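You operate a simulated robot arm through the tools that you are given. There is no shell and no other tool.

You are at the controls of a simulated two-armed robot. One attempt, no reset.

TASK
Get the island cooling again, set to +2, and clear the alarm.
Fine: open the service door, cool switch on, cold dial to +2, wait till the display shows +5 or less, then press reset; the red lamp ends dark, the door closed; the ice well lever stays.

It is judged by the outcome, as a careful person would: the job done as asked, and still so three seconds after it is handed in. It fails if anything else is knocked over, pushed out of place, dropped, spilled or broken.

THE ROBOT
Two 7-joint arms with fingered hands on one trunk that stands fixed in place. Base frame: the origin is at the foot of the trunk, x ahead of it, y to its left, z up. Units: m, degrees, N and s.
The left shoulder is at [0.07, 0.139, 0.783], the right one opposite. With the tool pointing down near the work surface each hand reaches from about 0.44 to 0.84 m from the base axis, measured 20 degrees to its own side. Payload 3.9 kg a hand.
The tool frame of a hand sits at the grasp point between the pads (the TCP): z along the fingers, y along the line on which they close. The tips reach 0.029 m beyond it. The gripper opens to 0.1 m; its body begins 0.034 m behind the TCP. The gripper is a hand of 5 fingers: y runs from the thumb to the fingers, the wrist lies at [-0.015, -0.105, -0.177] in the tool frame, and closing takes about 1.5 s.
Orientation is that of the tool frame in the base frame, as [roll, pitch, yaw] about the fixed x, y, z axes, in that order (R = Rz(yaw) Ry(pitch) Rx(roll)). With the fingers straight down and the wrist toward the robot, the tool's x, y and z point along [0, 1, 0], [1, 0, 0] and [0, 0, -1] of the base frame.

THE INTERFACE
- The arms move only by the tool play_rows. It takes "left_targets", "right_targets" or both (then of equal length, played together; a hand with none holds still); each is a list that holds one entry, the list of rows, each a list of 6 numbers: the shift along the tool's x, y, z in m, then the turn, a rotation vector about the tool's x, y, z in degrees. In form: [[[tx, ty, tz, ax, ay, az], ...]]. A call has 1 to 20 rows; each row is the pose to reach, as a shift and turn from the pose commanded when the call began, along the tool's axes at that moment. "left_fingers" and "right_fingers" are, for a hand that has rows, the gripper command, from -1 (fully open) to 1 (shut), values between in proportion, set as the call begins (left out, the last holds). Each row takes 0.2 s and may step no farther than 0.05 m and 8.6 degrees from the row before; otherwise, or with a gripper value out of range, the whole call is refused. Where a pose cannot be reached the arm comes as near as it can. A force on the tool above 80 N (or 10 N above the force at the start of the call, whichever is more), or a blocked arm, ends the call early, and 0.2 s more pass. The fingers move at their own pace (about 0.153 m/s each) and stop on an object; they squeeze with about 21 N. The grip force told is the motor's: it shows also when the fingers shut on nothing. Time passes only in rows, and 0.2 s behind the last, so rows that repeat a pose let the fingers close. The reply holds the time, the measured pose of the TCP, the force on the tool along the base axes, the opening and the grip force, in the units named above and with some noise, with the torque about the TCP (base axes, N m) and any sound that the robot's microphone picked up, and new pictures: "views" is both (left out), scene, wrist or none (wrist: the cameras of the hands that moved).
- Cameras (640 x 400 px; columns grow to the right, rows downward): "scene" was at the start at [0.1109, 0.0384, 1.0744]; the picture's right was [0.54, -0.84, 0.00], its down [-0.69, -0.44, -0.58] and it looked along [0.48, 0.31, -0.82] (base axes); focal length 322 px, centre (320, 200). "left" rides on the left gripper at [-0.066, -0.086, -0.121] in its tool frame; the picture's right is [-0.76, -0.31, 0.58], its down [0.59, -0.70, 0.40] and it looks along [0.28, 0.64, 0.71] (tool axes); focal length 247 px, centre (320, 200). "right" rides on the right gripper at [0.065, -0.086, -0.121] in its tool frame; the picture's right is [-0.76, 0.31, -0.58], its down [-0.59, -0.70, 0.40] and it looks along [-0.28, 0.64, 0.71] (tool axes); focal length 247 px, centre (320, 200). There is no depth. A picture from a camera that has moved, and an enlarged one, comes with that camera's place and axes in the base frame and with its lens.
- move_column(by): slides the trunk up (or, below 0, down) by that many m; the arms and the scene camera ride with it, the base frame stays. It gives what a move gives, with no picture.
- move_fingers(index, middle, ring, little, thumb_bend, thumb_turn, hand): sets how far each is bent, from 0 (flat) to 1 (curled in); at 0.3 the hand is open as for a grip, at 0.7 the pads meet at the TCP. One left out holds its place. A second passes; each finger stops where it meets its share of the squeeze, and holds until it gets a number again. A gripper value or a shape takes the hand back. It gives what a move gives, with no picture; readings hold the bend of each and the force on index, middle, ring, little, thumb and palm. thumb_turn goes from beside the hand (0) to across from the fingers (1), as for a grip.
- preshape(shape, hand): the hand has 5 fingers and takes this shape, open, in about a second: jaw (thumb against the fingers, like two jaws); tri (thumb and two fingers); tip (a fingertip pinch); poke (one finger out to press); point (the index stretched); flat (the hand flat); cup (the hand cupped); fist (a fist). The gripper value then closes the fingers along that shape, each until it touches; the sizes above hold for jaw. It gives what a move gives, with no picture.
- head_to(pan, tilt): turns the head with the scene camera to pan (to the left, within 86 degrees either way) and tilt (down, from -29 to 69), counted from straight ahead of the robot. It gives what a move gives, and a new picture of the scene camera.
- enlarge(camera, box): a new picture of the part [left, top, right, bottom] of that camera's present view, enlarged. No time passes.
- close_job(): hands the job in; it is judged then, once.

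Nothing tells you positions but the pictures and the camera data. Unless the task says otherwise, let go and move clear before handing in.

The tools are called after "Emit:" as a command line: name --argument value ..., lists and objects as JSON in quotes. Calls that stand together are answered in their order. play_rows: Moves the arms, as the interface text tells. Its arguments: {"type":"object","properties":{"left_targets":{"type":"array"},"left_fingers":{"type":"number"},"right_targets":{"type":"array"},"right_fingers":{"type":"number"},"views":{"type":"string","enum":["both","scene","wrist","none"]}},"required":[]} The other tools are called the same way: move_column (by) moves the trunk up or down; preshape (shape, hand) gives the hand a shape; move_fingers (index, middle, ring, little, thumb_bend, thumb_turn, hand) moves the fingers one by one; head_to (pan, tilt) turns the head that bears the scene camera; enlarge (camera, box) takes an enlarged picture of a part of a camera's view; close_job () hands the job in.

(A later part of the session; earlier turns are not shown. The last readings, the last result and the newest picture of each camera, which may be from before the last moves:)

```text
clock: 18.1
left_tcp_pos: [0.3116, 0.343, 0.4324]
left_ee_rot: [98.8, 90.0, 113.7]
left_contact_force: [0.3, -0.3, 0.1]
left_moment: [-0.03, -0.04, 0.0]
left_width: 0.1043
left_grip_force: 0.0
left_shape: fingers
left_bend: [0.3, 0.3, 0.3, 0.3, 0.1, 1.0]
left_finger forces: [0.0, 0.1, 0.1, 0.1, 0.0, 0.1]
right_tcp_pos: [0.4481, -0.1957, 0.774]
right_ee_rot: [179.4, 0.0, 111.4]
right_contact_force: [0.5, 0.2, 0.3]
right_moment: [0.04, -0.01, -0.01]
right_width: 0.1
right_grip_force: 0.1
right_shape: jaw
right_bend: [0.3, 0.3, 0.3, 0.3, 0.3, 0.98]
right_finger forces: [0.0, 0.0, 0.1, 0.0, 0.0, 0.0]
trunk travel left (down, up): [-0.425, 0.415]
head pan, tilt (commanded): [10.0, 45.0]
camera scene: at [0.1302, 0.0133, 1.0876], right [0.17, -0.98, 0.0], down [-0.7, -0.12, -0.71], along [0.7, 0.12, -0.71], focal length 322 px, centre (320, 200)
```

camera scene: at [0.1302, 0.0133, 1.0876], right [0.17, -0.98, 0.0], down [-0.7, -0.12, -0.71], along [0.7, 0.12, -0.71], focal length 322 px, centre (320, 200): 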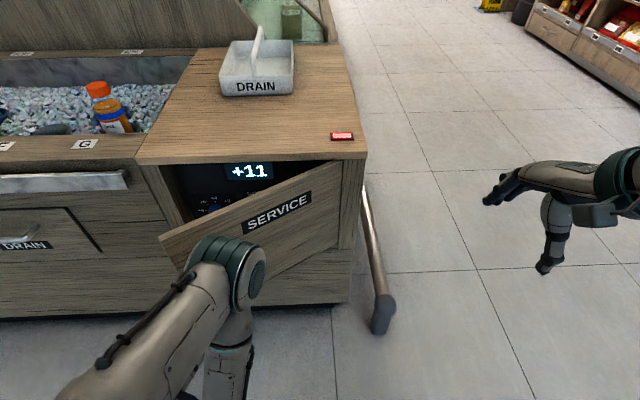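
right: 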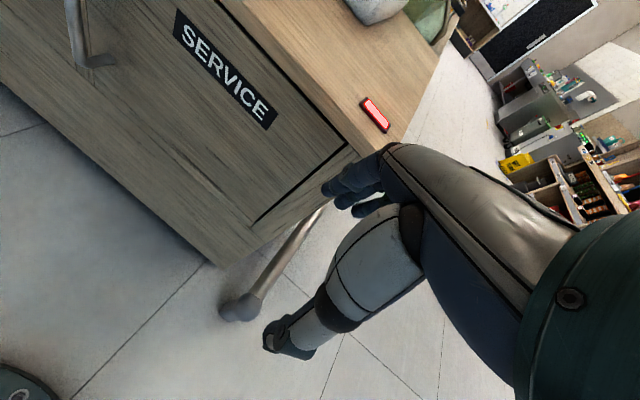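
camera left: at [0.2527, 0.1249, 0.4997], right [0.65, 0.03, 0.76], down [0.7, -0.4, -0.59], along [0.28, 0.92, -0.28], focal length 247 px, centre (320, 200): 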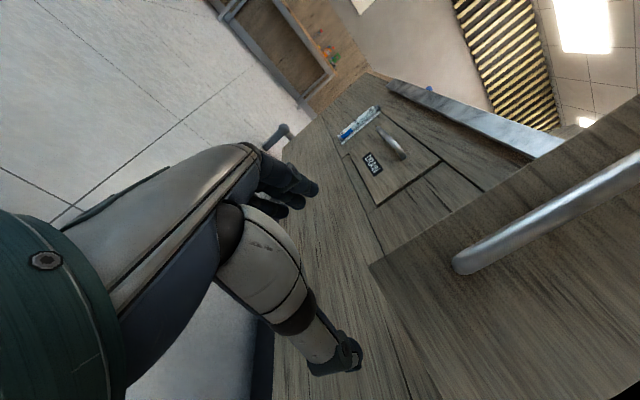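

The path is still clear. I'll take one more small step left, then raise the trunk so the elbow passes above the door's top edge.

Emit:
play_rows --left_targets '[[[0, 0.017, 0.001, 5, 0, 0], [0, 0.034, 0.002, 10, 0, 0], [0, 0.051, 0.003, 15, 0, 0]]]' --views "scene"

Emit:
move_column --by 0.12

Emit:
head_to --pan 15 --tilt 55

```text
clock: 18.9
left_tcp_pos: [0.3009, 0.3902, 0.4341]
left_ee_rot: [122.2, 89.9, 122.0]
left_contact_force: [0.6, 0.6, -0.2]
left_moment: [0.03, -0.03, 0.01]
left_width: 0.1044
left_grip_force: 0.0
left_shape: fingers
left_bend: [0.3, 0.3, 0.3, 0.3, 0.1, 1.0]
left_finger forces: [0.0, 0.0, 0.0, 0.0, 0.0, 0.0]
right_tcp_pos: [0.4474, -0.1963, 0.7728]
right_ee_rot: [179.5, 0.2, 111.5]
right_contact_force: [0.4, 0.4, 0.6]
right_moment: [-0.01, -0.01, 0.02]
right_width: 0.1
right_grip_force: 0.1
right_shape: jaw
right_bend: [0.3, 0.3, 0.3, 0.3, 0.3, 0.98]
right_finger forces: [0.0, 0.0, 0.1, 0.0, 0.0, 0.1]
trunk travel left (down, up): [-0.425, 0.415]
head pan, tilt (commanded): [10.0, 45.0]
camera scene: at [0.1302, 0.0132, 1.0876], right [0.17, -0.98, 0.0], down [-0.7, -0.12, -0.71], along [0.7, 0.12, -0.71], focal length 322 px, centre (320, 200)
```

scene: 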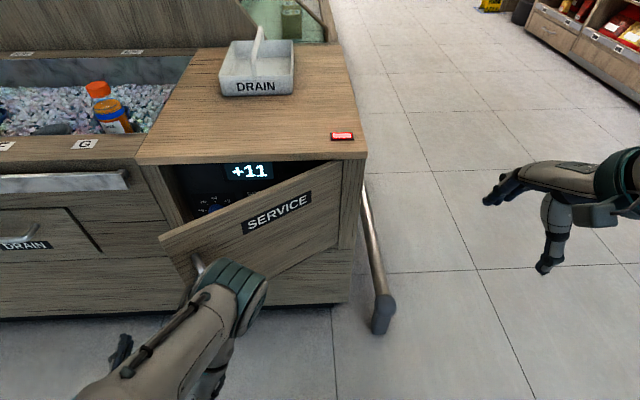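

```text
clock: 20.4
left_tcp_pos: [0.3009, 0.3912, 0.5547]
left_ee_rot: [176.7, 89.9, 176.5]
left_contact_force: [-0.1, 0.4, -0.4]
left_moment: [0.0, -0.02, -0.02]
left_width: 0.1042
left_grip_force: 0.0
left_shape: fingers
left_bend: [0.3, 0.3, 0.3, 0.3, 0.1, 1.0]
left_finger forces: [0.1, 0.0, 0.0, 0.0, 0.0, 0.1]
right_tcp_pos: [0.4489, -0.1944, 0.8926]
right_ee_rot: [179.5, 0.2, 111.5]
right_contact_force: [-0.2, 0.3, -0.1]
right_moment: [-0.01, 0.03, -0.04]
right_width: 0.0998
right_grip_force: 0.1
right_shape: jaw
right_bend: [0.3, 0.3, 0.3, 0.3, 0.3, 0.98]
right_finger forces: [0.0, 0.0, 0.0, 0.0, 0.0, 0.0]
trunk travel left (down, up): [-0.545, 0.295]
head pan, tilt (commanded): [10.0, 45.0]
```

```text
clock: 21.1
left_tcp_pos: [0.3013, 0.3904, 0.5545]
left_ee_rot: [-127.7, 90.0, -127.8]
left_contact_force: [-0.3, -0.3, 0.1]
left_moment: [-0.01, -0.02, 0.04]
left_width: 0.1043
left_grip_force: 0.0
left_shape: fingers
left_bend: [0.3, 0.3, 0.3, 0.3, 0.1, 1.0]
left_finger forces: [0.0, 0.1, 0.1, 0.0, 0.0, 0.0]
right_tcp_pos: [0.4488, -0.1947, 0.892]
right_ee_rot: [179.5, 0.1, 111.4]
right_contact_force: [0.4, 0.5, -0.2]
right_moment: [-0.03, 0.0, 0.01]
right_width: 0.1001
right_grip_force: 0.1
right_shape: jaw
right_bend: [0.3, 0.3, 0.3, 0.3, 0.3, 0.98]
right_finger forces: [0.0, 0.1, 0.1, 0.1, 0.0, 0.1]
trunk travel left (down, up): [-0.545, 0.295]
head pan, tilt (commanded): [15.0, 55.0]
camera scene: at [0.1198, 0.0177, 1.1942], right [0.26, -0.97, 0.0], down [-0.79, -0.21, -0.57], along [0.55, 0.15, -0.82], focal length 322 px, centre (320, 200)
```

scene: 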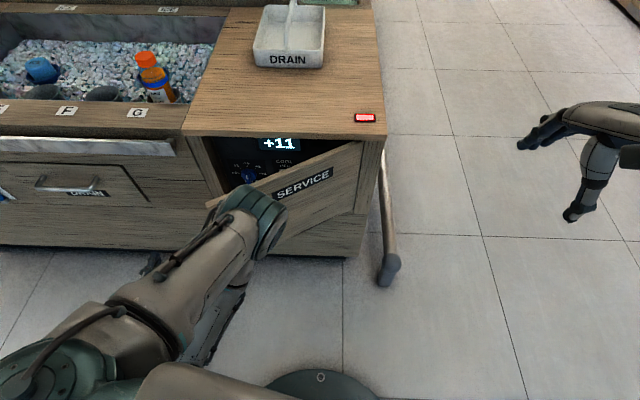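

The hand is now clear to the left of the door. I'll set it to a poking shape (compact, and useful for the panel) and look at it.

Emit:
preshape --shape "poke" --hand "left"

Emit:
play_rows --left_targets '[[[0, 0.0, 0.0, 4, 0, 0], [0, 0.0, 0.0, 8, 0, 0]]]' --views "both"

Emit:
enlarge --camera "scene" --box '[180, 110, 400, 250]'

```text
clock: 22.0
left_tcp_pos: [0.3013, 0.3913, 0.5537]
left_ee_rot: [-36.4, 89.9, -36.5]
left_contact_force: [-0.1, -0.1, 0.2]
left_moment: [0.03, 0.01, -0.03]
left_width: 0.0001
left_grip_force: 0.1
left_shape: poke
left_bend: [0.7, 0.7, 0.99, 0.99, 1.0, 1.0]
left_finger forces: [0.0, 0.0, 0.1, 0.0, 0.1, 0.0]
right_tcp_pos: [0.4481, -0.1961, 0.8933]
right_ee_rot: [179.5, 0.2, 111.4]
right_contact_force: [0.3, -0.5, 1.4]
right_moment: [-0.01, 0.01, 0.01]
right_width: 0.1
right_grip_force: 0.1
right_shape: jaw
right_bend: [0.3, 0.3, 0.3, 0.3, 0.3, 0.98]
right_finger forces: [0.0, 0.0, 0.1, 0.1, 0.0, 0.0]
trunk travel left (down, up): [-0.545, 0.295]
head pan, tilt (commanded): [15.0, 55.0]
```

```text
clock: 22.6
left_tcp_pos: [0.3011, 0.3887, 0.5541]
left_ee_rot: [-22.7, 89.9, -30.8]
left_contact_force: [-0.9, -0.3, 0.1]
left_moment: [0.04, -0.02, 0.04]
left_width: 0.0001
left_grip_force: 0.0
left_shape: poke
left_bend: [0.7, 0.7, 0.99, 0.99, 1.0, 1.0]
left_finger forces: [0.1, 0.1, 0.0, 0.1, 0.0, 0.1]
right_tcp_pos: [0.4482, -0.1957, 0.8927]
right_ee_rot: [179.5, 0.2, 111.4]
right_contact_force: [-0.4, -0.3, 0.4]
right_moment: [-0.02, -0.03, 0.0]
right_width: 0.0999
right_grip_force: 0.1
right_shape: jaw
right_bend: [0.3, 0.3, 0.3, 0.3, 0.3, 0.98]
right_finger forces: [0.0, 0.1, 0.0, 0.0, 0.0, 0.0]
trunk travel left (down, up): [-0.545, 0.295]
head pan, tilt (commanded): [15.0, 55.0]
camera scene: at [0.1197, 0.0178, 1.1941], right [0.26, -0.97, 0.0], down [-0.79, -0.21, -0.57], along [0.55, 0.15, -0.82], focal length 322 px, centre (320, 200)
camera left: at [0.1695, 0.3224, 0.6195], right [0.53, -0.39, 0.76], down [0.3, -0.75, -0.59], along [0.8, 0.54, -0.28], focal length 247 px, centre (320, 200)
```

scene: 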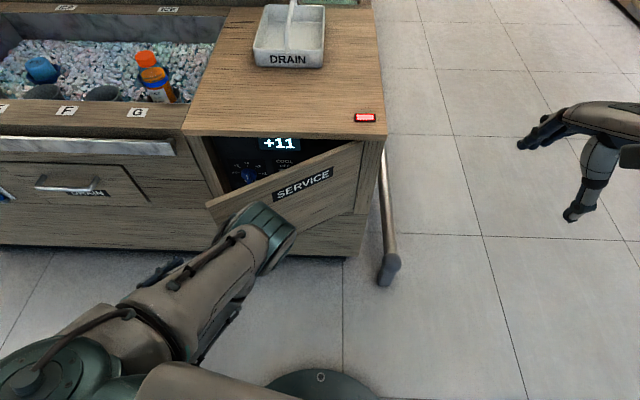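
left: 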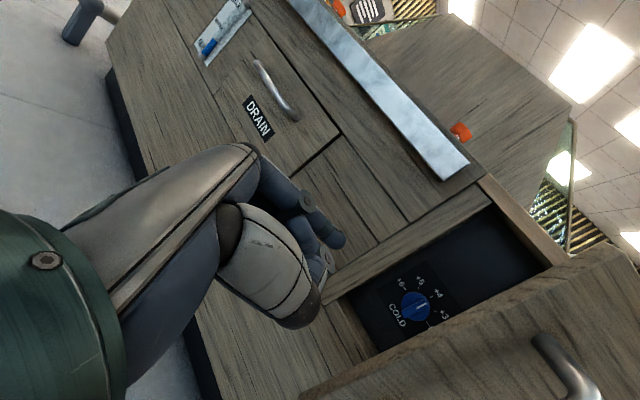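

```text
2.86 times, centred on (290, 180) of scene
camera zoom: at [0.1197, 0.0178, 1.1941], right [0.26, -0.97, 0.0], down [-0.79, -0.21, -0.57], along [0.55, 0.15, -0.82], focal length 919 px, centre (406, 257)
```

zoom: 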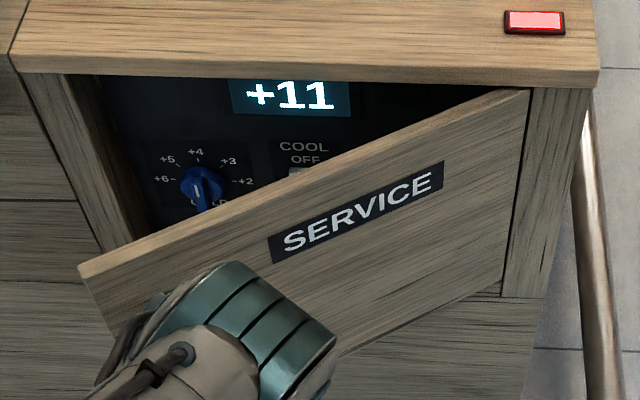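

The panel shows a COLD dial (+6 at left, +4 top, +2 right) and a COOL/OFF switch below the display. I'll bring the left fist into the gap beside the door's free edge, ready to push it open from inside.

Emit:
play_rows --left_targets '[[[-0.023, 0.001, 0.01, 4, 0, 0], [-0.046, 0.002, 0.03, 8, 0, 0], [-0.046, 0.003, 0.06, 12, 0, 0], [-0.046, 0.004, 0.09, 12, 0, 0], [-0.046, 0.004, 0.12, 12, 0, 0]]]' --views "both"

```text
clock: 23.8
left_tcp_pos: [0.4201, 0.3788, 0.5994]
left_ee_rot: [105.5, 90.0, 85.3]
left_contact_force: [1.0, 0.9, -0.7]
left_moment: [0.05, 0.04, 0.01]
left_width: 0.0
left_grip_force: 0.1
left_shape: poke
left_bend: [0.7, 0.7, 0.99, 0.99, 1.0, 1.0]
left_finger forces: [0.0, 0.1, 0.0, 0.0, 0.0, 0.0]
right_tcp_pos: [0.4478, -0.1962, 0.8942]
right_ee_rot: [179.6, 0.1, 111.4]
right_contact_force: [0.1, 0.4, 0.3]
right_moment: [0.0, 0.03, 0.0]
right_width: 0.0998
right_grip_force: 0.0
right_shape: jaw
right_bend: [0.3, 0.3, 0.3, 0.3, 0.3, 0.98]
right_finger forces: [0.0, 0.0, 0.1, 0.0, 0.0, 0.0]
trunk travel left (down, up): [-0.545, 0.295]
head pan, tilt (commanded): [15.0, 55.0]
camera scene: at [0.1199, 0.0179, 1.1941], right [0.26, -0.97, 0.0], down [-0.79, -0.21, -0.57], along [0.55, 0.15, -0.82], focal length 322 px, centre (320, 200)
camera left: at [0.2772, 0.34, 0.6654], right [0.44, -0.49, 0.76], down [0.13, -0.8, -0.59], along [0.89, 0.36, -0.28], focal length 247 px, centre (320, 200)
```

scene: 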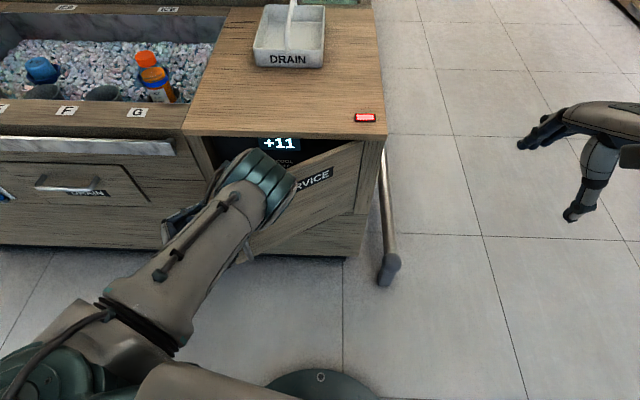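
left: 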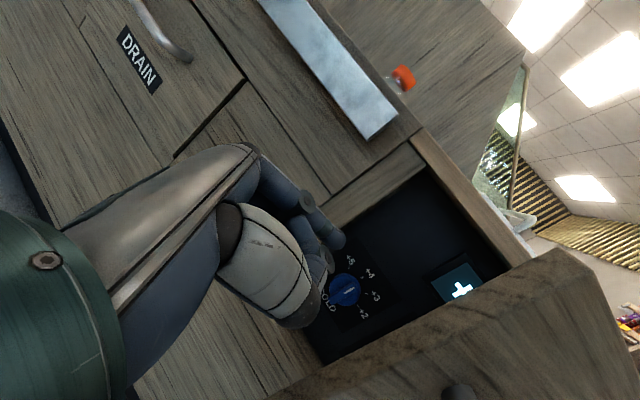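

The fist is in the gap. I'll sweep it right (−y), pushing the free edge from inside to open the door wider.

Emit:
play_rows --left_targets '[[[0, -0.0124, 0.01, 0, 0, 0], [0, -0.0248, 0.0197, 0, 0, 0], [0, -0.0372, 0.03, 0, 0, 0], [0, -0.0496, 0.0393, 0, 0, 0], [0, -0.062, 0.049, 0, 0, 0], [0, -0.0743, 0.059, 0, 0, 0]]]' --views "both"

```text
clock: 24.6
left_tcp_pos: [0.4237, 0.3482, 0.6031]
left_ee_rot: [125.5, 88.7, 107.9]
left_contact_force: [-36.5, 37.2, 3.1]
left_moment: [-0.04, 0.1, -2.46]
left_width: 0.0
left_grip_force: 0.0
left_shape: poke
left_bend: [0.7, 0.7, 0.99, 0.99, 1.0, 1.0]
left_finger forces: [0.1, 0.0, 0.1, 0.0, 50.7, 0.0]
right_tcp_pos: [0.4473, -0.1942, 0.8929]
right_ee_rot: [179.4, 0.2, 111.4]
right_contact_force: [0.3, -0.5, 0.1]
right_moment: [0.06, 0.02, 0.03]
right_width: 0.1
right_grip_force: 0.0
right_shape: jaw
right_bend: [0.3, 0.3, 0.3, 0.3, 0.3, 0.98]
right_finger forces: [0.0, 0.1, 0.1, 0.0, 0.0, 0.1]
trunk travel left (down, up): [-0.545, 0.295]
head pan, tilt (commanded): [15.0, 55.0]
stopped in row 4 (left hand): the force on the tool passed its limit at 94 N (the readings are from after the stop); the commanded pose is now the measured one
camera scene: at [0.1184, 0.019, 1.1942], right [0.26, -0.97, 0.0], down [-0.79, -0.21, -0.57], along [0.55, 0.15, -0.82], focal length 322 px, centre (320, 200)
camera left: at [0.2832, 0.3017, 0.6685], right [0.46, -0.48, 0.74], down [0.16, -0.78, -0.61], along [0.87, 0.4, -0.28], focal length 247 px, centre (320, 200)
```

scene: 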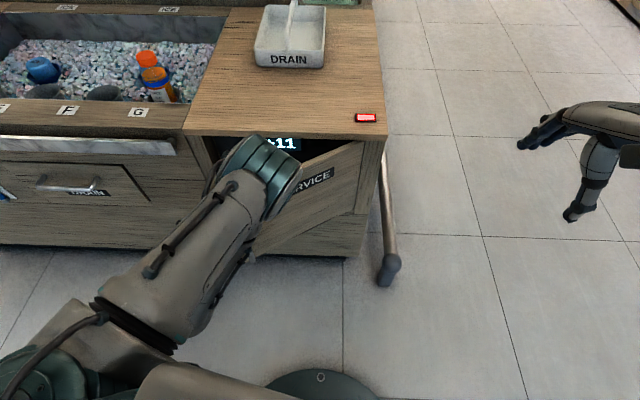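
left: 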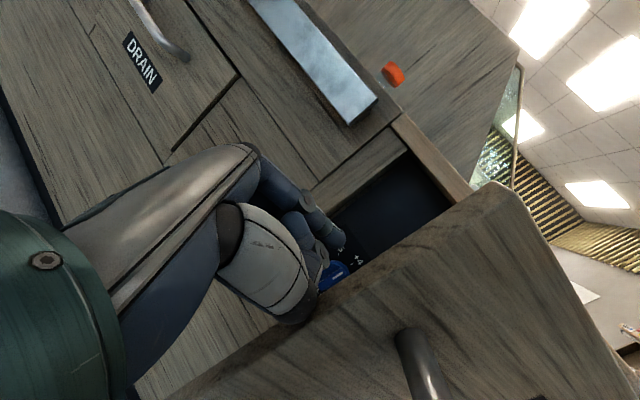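

The thumb side pushed straight along the door's length, which gives no turning force. I need to hook the inner face from the left, so I'll back off left and turn the hand to point more to the right.

Emit:
play_rows --left_targets '[[[0, 0.019, -0.006, 0, 0, 0], [0, 0.038, -0.012, 0, 0, 0], [0, 0.045, -0.012, 7.4, 0, 0], [0, 0.05, -0.01, 14.8, 0, 0], [0, 0.05, -0.01, 22.2, 0, 0], [0, 0.05, -0.01, 29.6, 0, 0], [0, 0.05, -0.01, 37, 0, 0]]]' --views "both"

```text
clock: 26.2
left_tcp_pos: [0.4353, 0.3903, 0.6012]
left_ee_rot: [164.8, 89.3, 109.1]
left_contact_force: [0.3, -0.1, 0.0]
left_moment: [0.04, -0.02, 0.03]
left_width: 0.0
left_grip_force: 0.2
left_shape: poke
left_bend: [0.7, 0.7, 0.99, 0.99, 1.0, 1.0]
left_finger forces: [0.1, 0.0, 0.0, 0.0, 0.0, 0.0]
right_tcp_pos: [0.4492, -0.1954, 0.8938]
right_ee_rot: [179.6, 0.1, 111.4]
right_contact_force: [-0.2, 0.8, -0.9]
right_moment: [-0.05, 0.01, 0.0]
right_width: 0.0998
right_grip_force: 0.0
right_shape: jaw
right_bend: [0.3, 0.3, 0.3, 0.3, 0.3, 0.98]
right_finger forces: [0.1, 0.1, 0.0, 0.0, 0.0, 0.0]
trunk travel left (down, up): [-0.545, 0.295]
head pan, tilt (commanded): [15.0, 55.0]
camera scene: at [0.1197, 0.0179, 1.1942], right [0.26, -0.97, 0.0], down [-0.79, -0.21, -0.57], along [0.55, 0.15, -0.82], focal length 322 px, centre (320, 200)
camera left: at [0.2977, 0.4422, 0.6689], right [0.08, -0.66, 0.75], down [-0.36, -0.72, -0.6], along [0.93, -0.22, -0.29], focal length 247 px, centre (320, 200)
```

scene: 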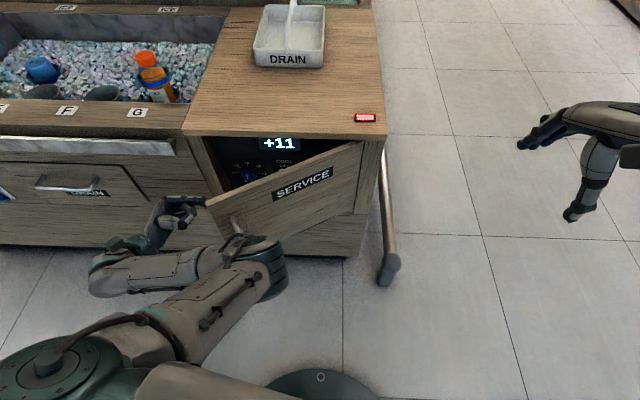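
left: 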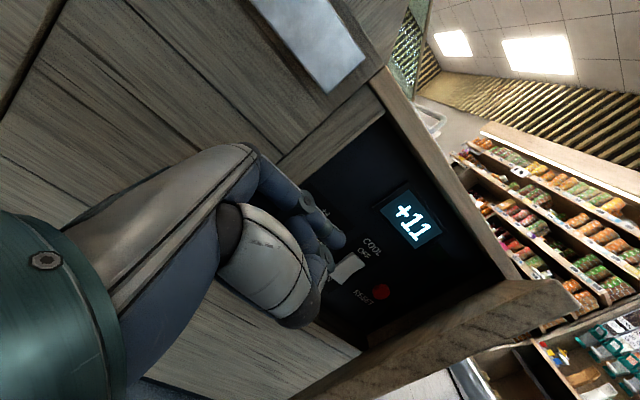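

The display, COOL switch and red RESET button are visible inside. The left elbow now sits in the door's path though, so I'll withdraw the left arm to the left and use the right hand from above to swing the door.

Emit:
play_rows --left_targets '[[[-0.01, 0.001, -0.025, 0, 0, 0], [-0.03, 0.003, -0.05, 0, 0, 0], [-0.05, 0.005, -0.075, 0, 0, 0], [-0.07, 0.007, -0.1, 0, 0, 0], [-0.09, 0.008, -0.12, 0, 0, 0], [-0.12, 0.008, -0.14, 0, 0, 0]]]' --views "both"

```text
clock: 27.6
left_tcp_pos: [0.3622, 0.5113, 0.7235]
left_ee_rot: [164.1, 89.2, 108.6]
left_contact_force: [-0.5, 0.5, -0.3]
left_moment: [0.04, 0.0, 0.0]
left_width: 0.0
left_grip_force: 0.0
left_shape: poke
left_bend: [0.7, 0.7, 0.99, 0.99, 1.0, 1.0]
left_finger forces: [0.0, 0.0, 0.0, 0.1, 0.1, 0.1]
right_tcp_pos: [0.4486, -0.1961, 0.894]
right_ee_rot: [179.4, 0.1, 111.5]
right_contact_force: [-0.3, 0.4, 0.0]
right_moment: [0.03, 0.01, -0.04]
right_width: 0.0998
right_grip_force: 0.0
right_shape: jaw
right_bend: [0.3, 0.3, 0.3, 0.3, 0.3, 0.98]
right_finger forces: [0.0, 0.1, 0.0, 0.0, 0.1, 0.1]
trunk travel left (down, up): [-0.545, 0.295]
head pan, tilt (commanded): [15.0, 55.0]
camera scene: at [0.1194, 0.0178, 1.1941], right [0.26, -0.97, 0.0], down [-0.79, -0.21, -0.57], along [0.55, 0.15, -0.82], focal length 322 px, centre (320, 200)
camera left: at [0.2238, 0.5614, 0.7903], right [0.08, -0.66, 0.75], down [-0.36, -0.72, -0.6], along [0.93, -0.22, -0.29], focal length 247 px, centre (320, 200)
```

scene: 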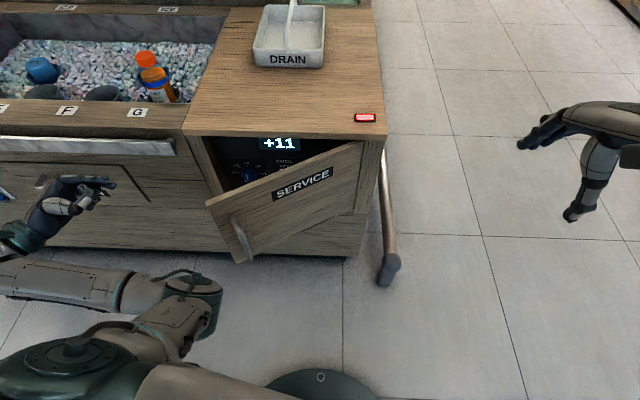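
left: 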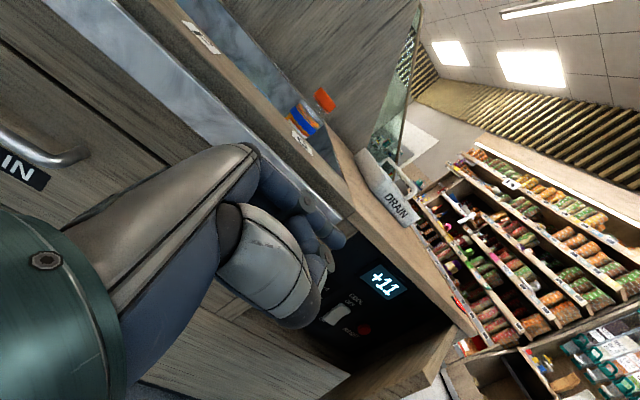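

The door rests open at about 33° and the left arm is clear of its arc. I'll bring the right hand, fingers down, over the door's top edge so the fingers sit inside and the thumb outside.

Emit:
play_rows --right_targets '[[[0.0314, 0.0111, 0.0, 0, 0, -1.9], [0.0628, 0.0222, 0.0, 0, 0, -3.8], [0.0942, 0.0333, 0.0, 0, 0, -5.7], [0.1256, 0.0444, 0.0, 0, 0, -7.6], [0.157, 0.0555, 0.0, 0, 0, -9.5], [0.1884, 0.0666, 0.0, 0, 0, -11.4], [0.2198, 0.0777, 0.0, 0, 0, -13.3]]]' --right_fingers -1 --views "both"

```text
clock: 29.2
left_tcp_pos: [0.3628, 0.5109, 0.7212]
left_ee_rot: [167.8, 89.3, 112.1]
left_contact_force: [-0.4, 0.1, 0.2]
left_moment: [0.01, 0.0, -0.01]
left_width: 0.0
left_grip_force: 0.1
left_shape: poke
left_bend: [0.7, 0.7, 0.99, 0.99, 1.0, 1.0]
left_finger forces: [0.0, 0.0, 0.0, 0.0, 0.0, 0.1]
right_tcp_pos: [0.4398, 0.0389, 0.8933]
right_ee_rot: [179.5, 0.2, 124.6]
right_contact_force: [-1.4, -0.3, -0.3]
right_moment: [-0.03, 0.01, 0.0]
right_width: 0.0999
right_grip_force: 0.1
right_shape: jaw
right_bend: [0.3, 0.3, 0.3, 0.3, 0.3, 0.98]
right_finger forces: [0.1, 0.1, 0.1, 0.1, 0.0, 0.0]
trunk travel left (down, up): [-0.545, 0.295]
head pan, tilt (commanded): [15.0, 55.0]
camera scene: at [0.12, 0.0186, 1.1941], right [0.26, -0.97, 0.0], down [-0.79, -0.21, -0.57], along [0.55, 0.15, -0.82], focal length 322 px, centre (320, 200)
camera right: at [0.3308, 0.0437, 1.012], right [0.68, -0.45, 0.58], down [-0.24, -0.88, -0.4], along [0.7, 0.13, -0.71], focal length 247 px, centre (320, 200)
```

scene: 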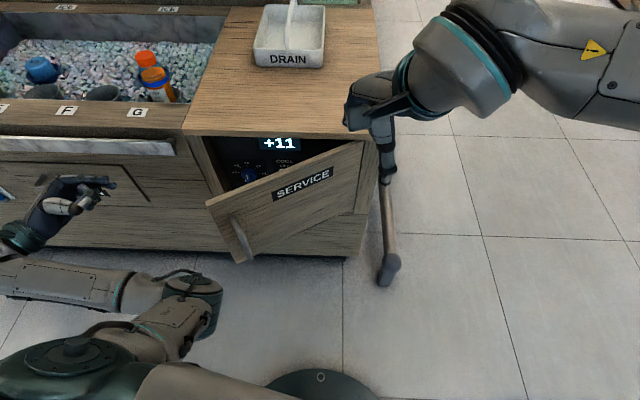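
right: 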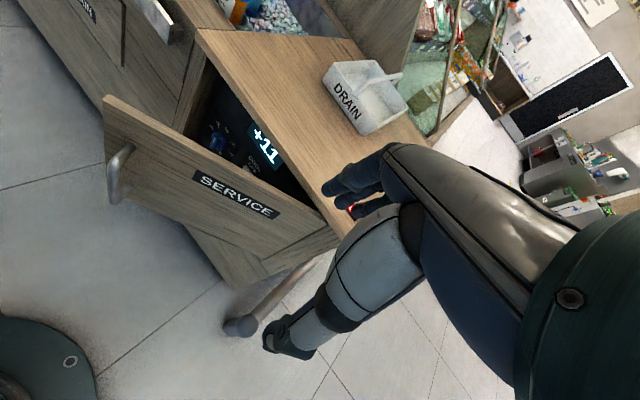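

The door's top is at about z 0.70, its free corner at (0.394, 0.312). I'll carry the right hand over the door at r≈0.25 from the hinge, staying high.

Emit:
play_rows --right_targets '[[[0.0284, 0.0229, 0, 0, 0, -1.2], [0.0568, 0.0458, 0, 0, 0, -2.4], [0.0852, 0.0687, 0, 0, 0, -3.6], [0.1136, 0.0916, 0, 0, 0, -4.8], [0.142, 0.1145, 0, 0, 0, -6], [0.17, 0.137, 0, 0, 0, -7], [0.17, 0.137, 0.04, 0, 0, -7], [0.17, 0.137, 0.08, 0, 0, -7]]]' --right_fingers -1 --views "both"

```text
clock: 31.1
left_tcp_pos: [0.3634, 0.5114, 0.7234]
left_ee_rot: [164.2, 89.1, 108.6]
left_contact_force: [1.1, 0.5, -0.2]
left_moment: [0.01, 0.01, 0.0]
left_width: 0.0
left_grip_force: 0.0
left_shape: poke
left_bend: [0.7, 0.7, 0.99, 0.99, 1.0, 1.0]
left_finger forces: [0.0, 0.0, 0.0, 0.0, 0.0, 0.1]
right_tcp_pos: [0.4573, 0.2555, 0.8132]
right_ee_rot: [179.5, 0.3, 131.8]
right_contact_force: [-0.5, -0.3, -0.4]
right_moment: [0.02, 0.01, 0.01]
right_width: 0.0998
right_grip_force: 0.0
right_shape: jaw
right_bend: [0.3, 0.3, 0.3, 0.3, 0.3, 0.98]
right_finger forces: [0.0, 0.0, 0.0, 0.1, 0.1, 0.1]
trunk travel left (down, up): [-0.545, 0.295]
head pan, tilt (commanded): [15.0, 55.0]
camera scene: at [0.1201, 0.0182, 1.1941], right [0.26, -0.97, 0.0], down [-0.79, -0.21, -0.57], along [0.55, 0.15, -0.82], focal length 322 px, centre (320, 200)
camera right: at [0.3482, 0.2471, 0.9328], right [0.73, -0.36, 0.58], down [-0.13, -0.91, -0.4], along [0.67, 0.22, -0.71], focal length 247 px, centre (320, 200)
```

scene: 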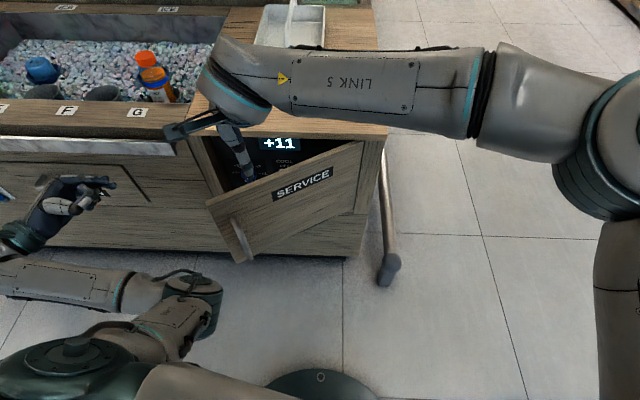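
right: 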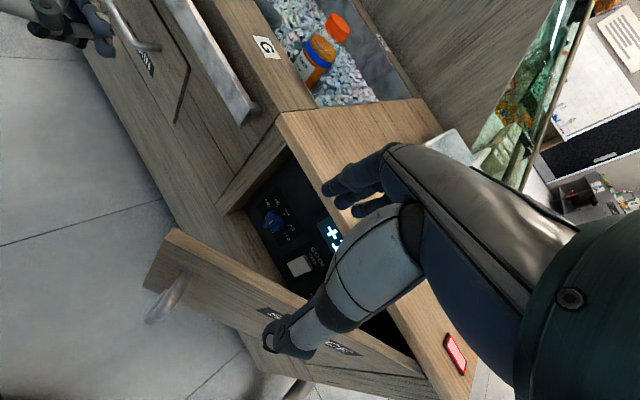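

The fingers line up with the gap between door and counter, and the thumb is outside the door. I'll lower the hand so the fingers straddle the door's top edge.

Emit:
play_rows --right_targets '[[[0, 0, 0.025, 0, 0, 0], [0, 0, 0.05, 0, 0, 0], [0, 0, 0.075, 0, 0, 0], [0, 0, 0.095, 0, 0, 0], [0, 0, 0.115, 0, 0, 0]]]' --views "both"

```text
clock: 32.2
left_tcp_pos: [0.3624, 0.5097, 0.7229]
left_ee_rot: [162.6, 89.1, 107.0]
left_contact_force: [0.0, -0.7, 0.8]
left_moment: [-0.02, 0.0, -0.01]
left_width: 0.0
left_grip_force: 0.1
left_shape: poke
left_bend: [0.7, 0.7, 0.99, 0.99, 1.0, 1.0]
left_finger forces: [0.1, 0.0, 0.1, 0.0, 0.1, 0.0]
right_tcp_pos: [0.4567, 0.255, 0.6988]
right_ee_rot: [179.5, 0.3, 131.7]
right_contact_force: [0.6, 0.3, 0.4]
right_moment: [0.0, 0.01, 0.0]
right_width: 0.0999
right_grip_force: 0.1
right_shape: jaw
right_bend: [0.3, 0.3, 0.3, 0.3, 0.3, 0.98]
right_finger forces: [0.0, 0.1, 0.0, 0.1, 0.1, 0.0]
trunk travel left (down, up): [-0.545, 0.295]
head pan, tilt (commanded): [15.0, 55.0]
camera scene: at [0.1199, 0.0179, 1.1941], right [0.26, -0.97, 0.0], down [-0.79, -0.21, -0.57], along [0.55, 0.15, -0.82], focal length 322 px, centre (320, 200)
camera right: at [0.349, 0.2462, 0.8185], right [0.73, -0.36, 0.58], down [-0.13, -0.91, -0.4], along [0.67, 0.22, -0.71], focal length 247 px, centre (320, 200)
```

scene: 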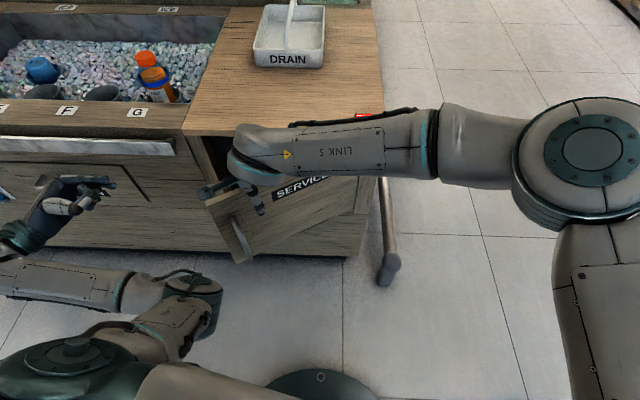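
right: 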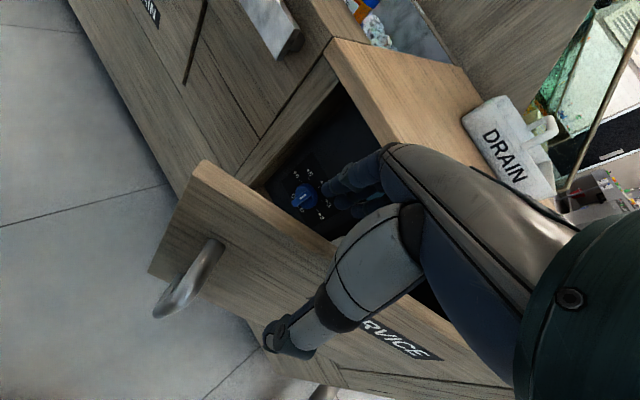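

The fingers are inside and the thumb outside, with no contact. Before swinging I'll shift the left hand a little farther left so its elbow is well out of the door's arc.

Emit:
play_rows --left_targets '[[[-0.01, 0.013, -0.019, 0, 0, 0], [-0.02, 0.027, -0.038, 0, 0, 0], [-0.03, 0.04, -0.057, 0, 0, 0]]]' --views "scene"

```text
clock: 33.0
left_tcp_pos: [0.364, 0.578, 0.7542]
left_ee_rot: [163.4, 89.3, 107.7]
left_contact_force: [-0.2, 0.1, 0.6]
left_moment: [-0.04, 0.0, 0.05]
left_width: 0.0
left_grip_force: 0.0
left_shape: poke
left_bend: [0.7, 0.7, 0.99, 0.99, 1.0, 1.0]
left_finger forces: [0.0, 0.0, 0.0, 0.1, 0.0, 0.0]
right_tcp_pos: [0.4567, 0.2546, 0.7002]
right_ee_rot: [179.5, 0.3, 131.7]
right_contact_force: [0.0, 0.3, -0.2]
right_moment: [0.0, 0.04, -0.01]
right_width: 0.1
right_grip_force: 0.0
right_shape: jaw
right_bend: [0.3, 0.3, 0.3, 0.3, 0.3, 0.98]
right_finger forces: [0.0, 0.0, 0.0, 0.1, 0.1, 0.0]
trunk travel left (down, up): [-0.545, 0.295]
head pan, tilt (commanded): [15.0, 55.0]
camera scene: at [0.1197, 0.0179, 1.1941], right [0.26, -0.97, 0.0], down [-0.79, -0.21, -0.57], along [0.55, 0.15, -0.82], focal length 322 px, centre (320, 200)
```

scene: 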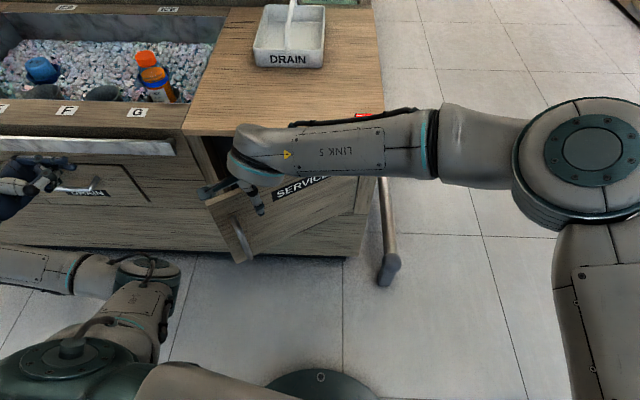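

The left elbow is clear. I'll swing the door with the right hand along the hinge arc, sliding slightly toward the hinge as it goes.

Emit:
play_rows --right_targets '[[[-0.0027, -0.0107, 0, 0, 0, -2.6], [-0.0054, -0.0213, 0, 0, 0, -5.2], [-0.008, -0.032, 0, 0, 0, -7.8], [-0.0107, -0.0426, 0, 0, 0, -10.4], [-0.0225, -0.0605, 0, 0, 0, -15.4], [-0.0342, -0.0783, 0, 0, 0, -20.4], [-0.0483, -0.0926, 0, 0, 0, -25.4], [-0.0624, -0.1068, 0, 0, 0, -30.4]]]' --right_fingers -0.2 --views "both"

```text
clock: 34.9
left_tcp_pos: [0.3655, 0.5782, 0.7537]
left_ee_rot: [165.9, 89.2, 110.3]
left_contact_force: [0.9, -0.3, -0.4]
left_moment: [0.01, 0.02, 0.0]
left_width: 0.0001
left_grip_force: 0.0
left_shape: poke
left_bend: [0.7, 0.7, 0.99, 0.99, 1.0, 1.0]
left_finger forces: [0.0, 0.1, 0.0, 0.0, 0.0, 0.0]
right_tcp_pos: [0.419, 0.135, 0.6977]
right_ee_rot: [179.7, 0.5, 162.1]
right_contact_force: [-0.2, 0.3, 0.3]
right_moment: [-0.01, -0.01, 0.0]
right_width: 0.0604
right_grip_force: 0.0
right_shape: jaw
right_bend: [0.39, 0.39, 0.73, 0.44, 0.3, 1.0]
right_finger forces: [0.0, 0.0, 0.0, 0.0, 0.0, 0.0]
trunk travel left (down, up): [-0.545, 0.295]
head pan, tilt (commanded): [15.0, 55.0]
camera scene: at [0.1199, 0.0171, 1.1941], right [0.26, -0.97, 0.0], down [-0.79, -0.21, -0.57], along [0.55, 0.15, -0.82], focal length 322 px, centre (320, 200)
camera right: at [0.3296, 0.0739, 0.8171], right [0.81, 0.06, 0.59], down [0.35, -0.85, -0.4], along [0.47, 0.53, -0.71], focal length 247 px, centre (320, 200)
```

scene: 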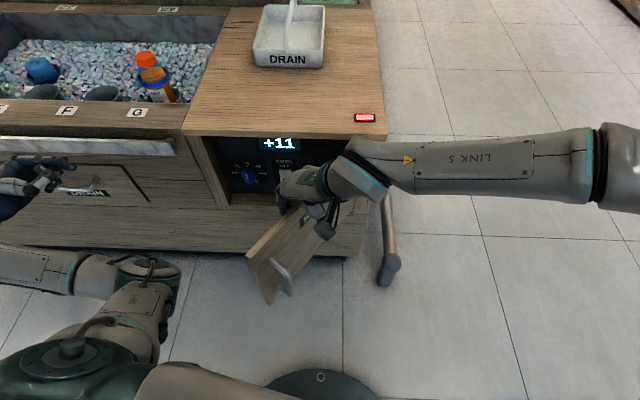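
right: 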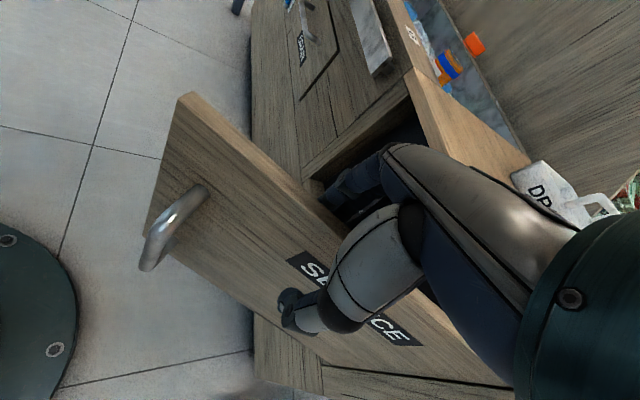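

The door is swinging freely. I'll continue the arc to roughly 90° open.

Emit:
play_rows --right_targets '[[[-0.0075, -0.016, 0, 0, 0, -5], [-0.0149, -0.032, 0, 0, 0, -10], [-0.0255, -0.046, 0, 0, 0, -15], [-0.036, -0.0601, 0, 0, 0, -20], [-0.046, -0.0722, 0, 0, 0, -22.5], [-0.0563, -0.0843, 0, 0, 0, -25]]]' --views "both"

```text
clock: 36.2
left_tcp_pos: [0.3638, 0.5785, 0.7536]
left_ee_rot: [163.4, 89.2, 107.7]
left_contact_force: [-0.1, -0.1, 0.3]
left_moment: [-0.01, -0.01, -0.04]
left_width: 0.0002
left_grip_force: 0.1
left_shape: poke
left_bend: [0.7, 0.7, 0.99, 0.99, 1.0, 1.0]
left_finger forces: [0.0, 0.0, 0.0, 0.0, 0.0, 0.1]
right_tcp_pos: [0.4475, 0.039, 0.6982]
right_ee_rot: [-180.0, 0.6, -172.8]
right_contact_force: [0.3, 0.2, -0.7]
right_moment: [0.01, 0.0, -0.01]
right_width: 0.0599
right_grip_force: 0.0
right_shape: jaw
right_bend: [0.39, 0.39, 0.73, 0.44, 0.3, 1.0]
right_finger forces: [0.0, 0.0, 0.0, 0.1, 0.0, 0.1]
right hand out of reach, approached as far as the arm can: row 1, 2
trunk travel left (down, up): [-0.545, 0.295]
head pan, tilt (commanded): [15.0, 55.0]
camera scene: at [0.12, 0.0175, 1.1941], right [0.26, -0.97, 0.0], down [-0.79, -0.21, -0.57], along [0.55, 0.15, -0.82], focal length 322 px, centre (320, 200)
camera right: at [0.3929, -0.0536, 0.8186], right [0.71, 0.4, 0.58], down [0.68, -0.62, -0.39], along [0.21, 0.67, -0.71], focal length 247 px, centre (320, 200)
```

scene: 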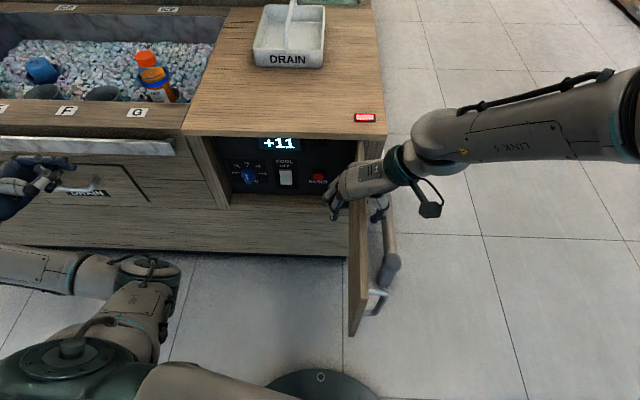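
right: 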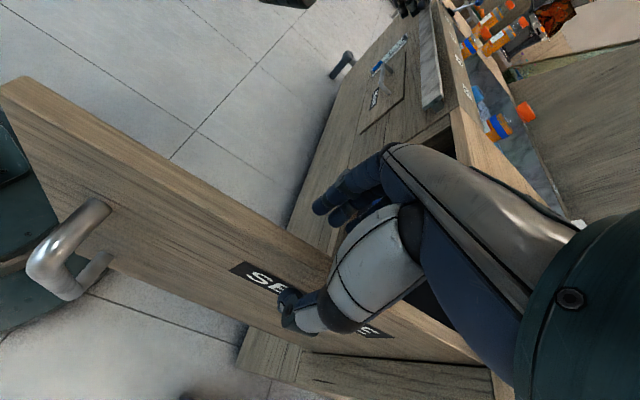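

The door stands about 90° open and the whole panel is visible: dial left, COOL switch centre, red RESET right. I'll lift the right hand straight up and off to the right.

Emit:
play_rows --right_targets '[[[0, 0, -0.03, 0, 0, 0], [0, 0, -0.07, 0, 0, 0], [0, 0, -0.11, 0, 0, 0], [0, 0, -0.15, 0, 0, 0], [0, -0.04, -0.17, 0, 0, 0], [0, -0.08, -0.17, 0, 0, 0], [0, -0.12, -0.17, 0, 0, 0], [0, -0.16, -0.17, 0, 0, 0], [0, -0.2, -0.17, 0, 0, 0]]]' --views "scene"

Emit:
enlarge --camera "scene" --box '[170, 90, 410, 240]'

```text
clock: 38.2
left_tcp_pos: [0.3638, 0.5781, 0.7544]
left_ee_rot: [163.5, 89.2, 107.9]
left_contact_force: [-0.7, 0.1, 0.3]
left_moment: [-0.01, -0.01, 0.02]
left_width: 0.0
left_grip_force: 0.1
left_shape: poke
left_bend: [0.7, 0.7, 0.99, 0.99, 1.0, 1.0]
left_finger forces: [0.0, 0.0, 0.0, 0.0, 0.0, 0.0]
right_tcp_pos: [0.4701, -0.1582, 0.8679]
right_ee_rot: [180.0, 0.6, -172.8]
right_contact_force: [0.0, -0.9, -0.6]
right_moment: [-0.01, 0.03, 0.02]
right_width: 0.06
right_grip_force: 0.0
right_shape: jaw
right_bend: [0.39, 0.39, 0.73, 0.44, 0.3, 1.0]
right_finger forces: [0.1, 0.0, 0.1, 0.0, 0.1, 0.0]
trunk travel left (down, up): [-0.545, 0.295]
head pan, tilt (commanded): [15.0, 55.0]
camera scene: at [0.1197, 0.0169, 1.1942], right [0.26, -0.97, 0.0], down [-0.79, -0.21, -0.57], along [0.55, 0.15, -0.82], focal length 322 px, centre (320, 200)
```

scene: 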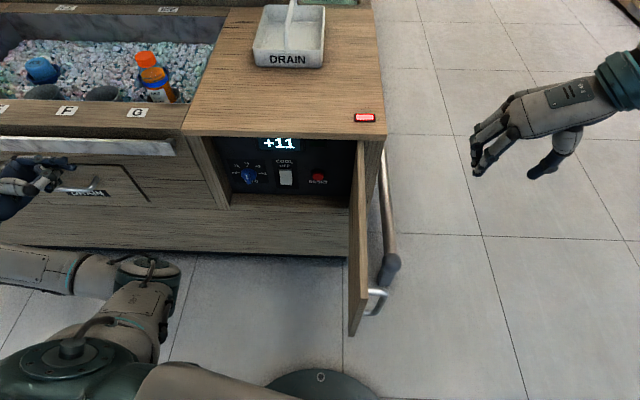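

```text
2.67 times, centred on (290, 165) of scene
camera zoom: at [0.1197, 0.0169, 1.1942], right [0.26, -0.97, 0.0], down [-0.79, -0.21, -0.57], along [0.55, 0.15, -0.82], focal length 858 px, centre (400, 293)
```

zoom: 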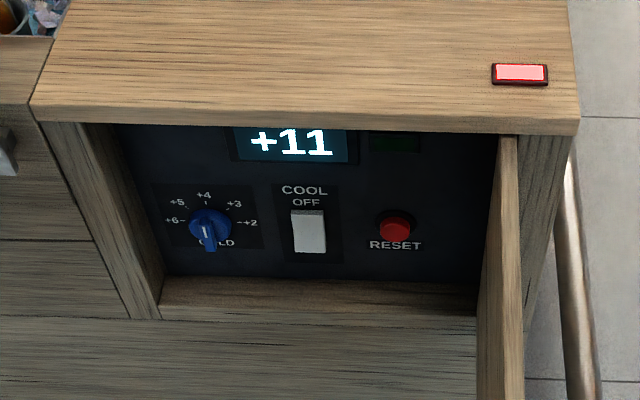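

The panel layout from triangulation: dial at about (0.604, 0.348, 0.524), switch (0.630, 0.250, 0.517), RESET (0.648, 0.163, 0.529). I'll lower the trunk for a more level view and open the poking finger.

Emit:
move_column --by -0.25

Emit:
play_rows --left_targets '[[[0, 0, 0, 0, 0, 0], [0, 0, 0, 0, 0, 0], [0, 0, 0, 0, 0, 0], [0, 0, 0, 0, 0, 0], [0, 0, 0, 0, 0, 0]]]' --left_fingers -1 --views "both"

Emit:
head_to --pan 22 --tilt 38

Emit:
enlarge --camera "scene" --box '[240, 130, 440, 255]'

```text
clock: 40.8
left_tcp_pos: [0.3643, 0.5804, 0.5047]
left_ee_rot: [165.5, 89.1, 109.9]
left_contact_force: [-0.2, 0.4, -0.5]
left_moment: [0.03, 0.01, 0.0]
left_width: 0.0
left_grip_force: 0.0
left_shape: poke
left_bend: [0.7, 0.7, 0.99, 0.99, 1.0, 1.0]
left_finger forces: [0.0, 0.0, 0.0, 0.1, 0.0, 0.0]
right_tcp_pos: [0.47, -0.1578, 0.6191]
right_ee_rot: [-180.0, 0.6, -172.9]
right_contact_force: [-0.1, 0.2, 1.0]
right_moment: [0.03, -0.02, -0.05]
right_width: 0.0601
right_grip_force: 0.1
right_shape: jaw
right_bend: [0.39, 0.39, 0.73, 0.44, 0.3, 1.0]
right_finger forces: [0.1, 0.0, 0.0, 0.1, 0.0, 0.0]
trunk travel left (down, up): [-0.295, 0.545]
head pan, tilt (commanded): [15.0, 55.0]
```

```text
clock: 42.0
left_tcp_pos: [0.364, 0.5779, 0.5041]
left_ee_rot: [168.0, 89.2, 112.4]
left_contact_force: [-0.1, -0.5, -0.1]
left_moment: [0.0, 0.02, 0.0]
left_width: 0.0
left_grip_force: 0.0
left_shape: poke
left_bend: [0.7, 0.7, 0.99, 0.99, 1.0, 1.0]
left_finger forces: [0.1, 0.1, 0.0, 0.0, 0.0, 0.1]
right_tcp_pos: [0.4706, -0.1575, 0.6174]
right_ee_rot: [-179.9, 0.6, -173.0]
right_contact_force: [-0.6, -0.7, -0.6]
right_moment: [-0.01, 0.04, 0.02]
right_width: 0.0602
right_grip_force: 0.2
right_shape: jaw
right_bend: [0.39, 0.39, 0.73, 0.44, 0.3, 1.0]
right_finger forces: [0.0, 0.0, 0.0, 0.1, 0.0, 0.0]
trunk travel left (down, up): [-0.295, 0.545]
head pan, tilt (commanded): [15.0, 55.0]
camera scene: at [0.1197, 0.0178, 0.9441], right [0.26, -0.97, 0.0], down [-0.79, -0.21, -0.57], along [0.55, 0.15, -0.82], focal length 322 px, centre (320, 200)
camera left: at [0.2258, 0.6287, 0.5709], right [0.08, -0.66, 0.75], down [-0.36, -0.72, -0.6], along [0.93, -0.22, -0.29], focal length 247 px, centre (320, 200)
```

scene: 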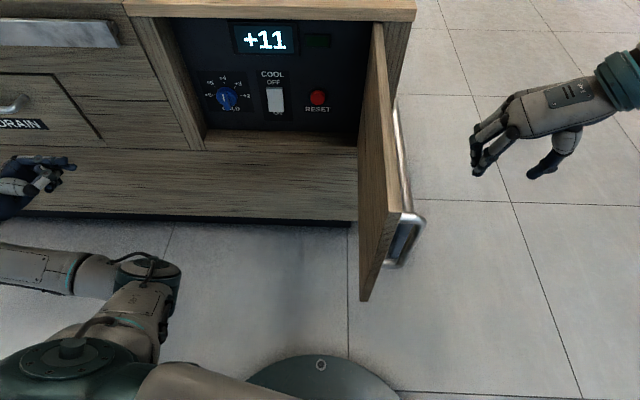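
left: 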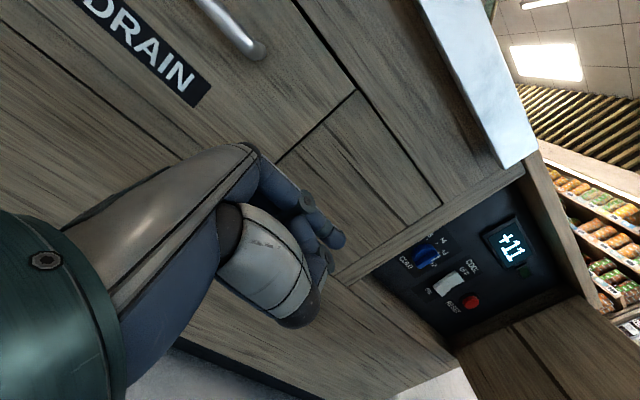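

```text
clock: 42.8
left_tcp_pos: [0.3641, 0.5789, 0.504]
left_ee_rot: [166.5, 89.2, 110.9]
left_contact_force: [0.4, 0.6, 0.8]
left_moment: [-0.02, 0.01, 0.01]
left_width: 0.0001
left_grip_force: 0.0
left_shape: poke
left_bend: [0.7, 0.7, 0.99, 0.99, 1.0, 1.0]
left_finger forces: [0.0, 0.0, 0.0, 0.0, 0.0, 0.1]
right_tcp_pos: [0.4702, -0.1568, 0.619]
right_ee_rot: [180.0, 0.6, -172.9]
right_contact_force: [0.8, -0.1, -0.5]
right_moment: [-0.06, -0.01, 0.0]
right_width: 0.0602
right_grip_force: 0.0
right_shape: jaw
right_bend: [0.39, 0.39, 0.73, 0.44, 0.3, 1.0]
right_finger forces: [0.0, 0.0, 0.1, 0.0, 0.0, 0.0]
trunk travel left (down, up): [-0.295, 0.545]
head pan, tilt (commanded): [22.0, 38.0]
camera scene: at [0.1301, 0.0314, 0.9677], right [0.37, -0.93, 0.0], down [-0.57, -0.23, -0.79], along [0.73, 0.29, -0.62], focal length 322 px, centre (320, 200)
```

scene: 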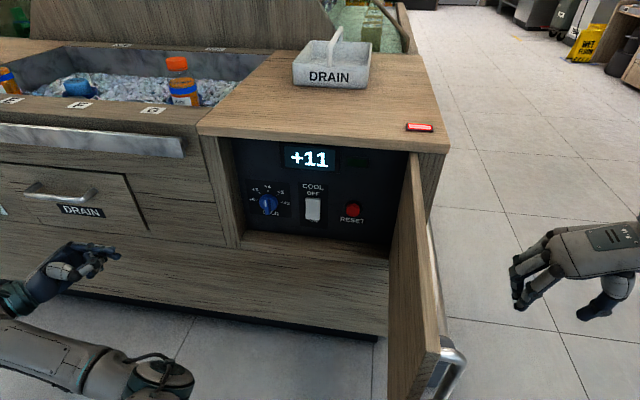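

```text
3.20 times, centred on (340, 192) of scene
camera zoom: at [0.1301, 0.0314, 0.9677], right [0.37, -0.93, 0.0], down [-0.57, -0.23, -0.79], along [0.73, 0.29, -0.62], focal length 1029 px, centre (256, 224)
```

zoom: 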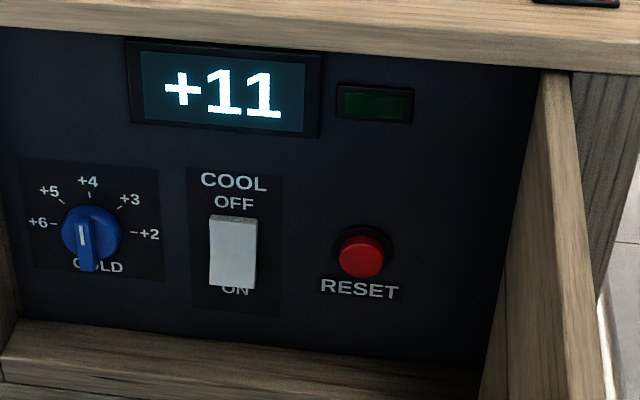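

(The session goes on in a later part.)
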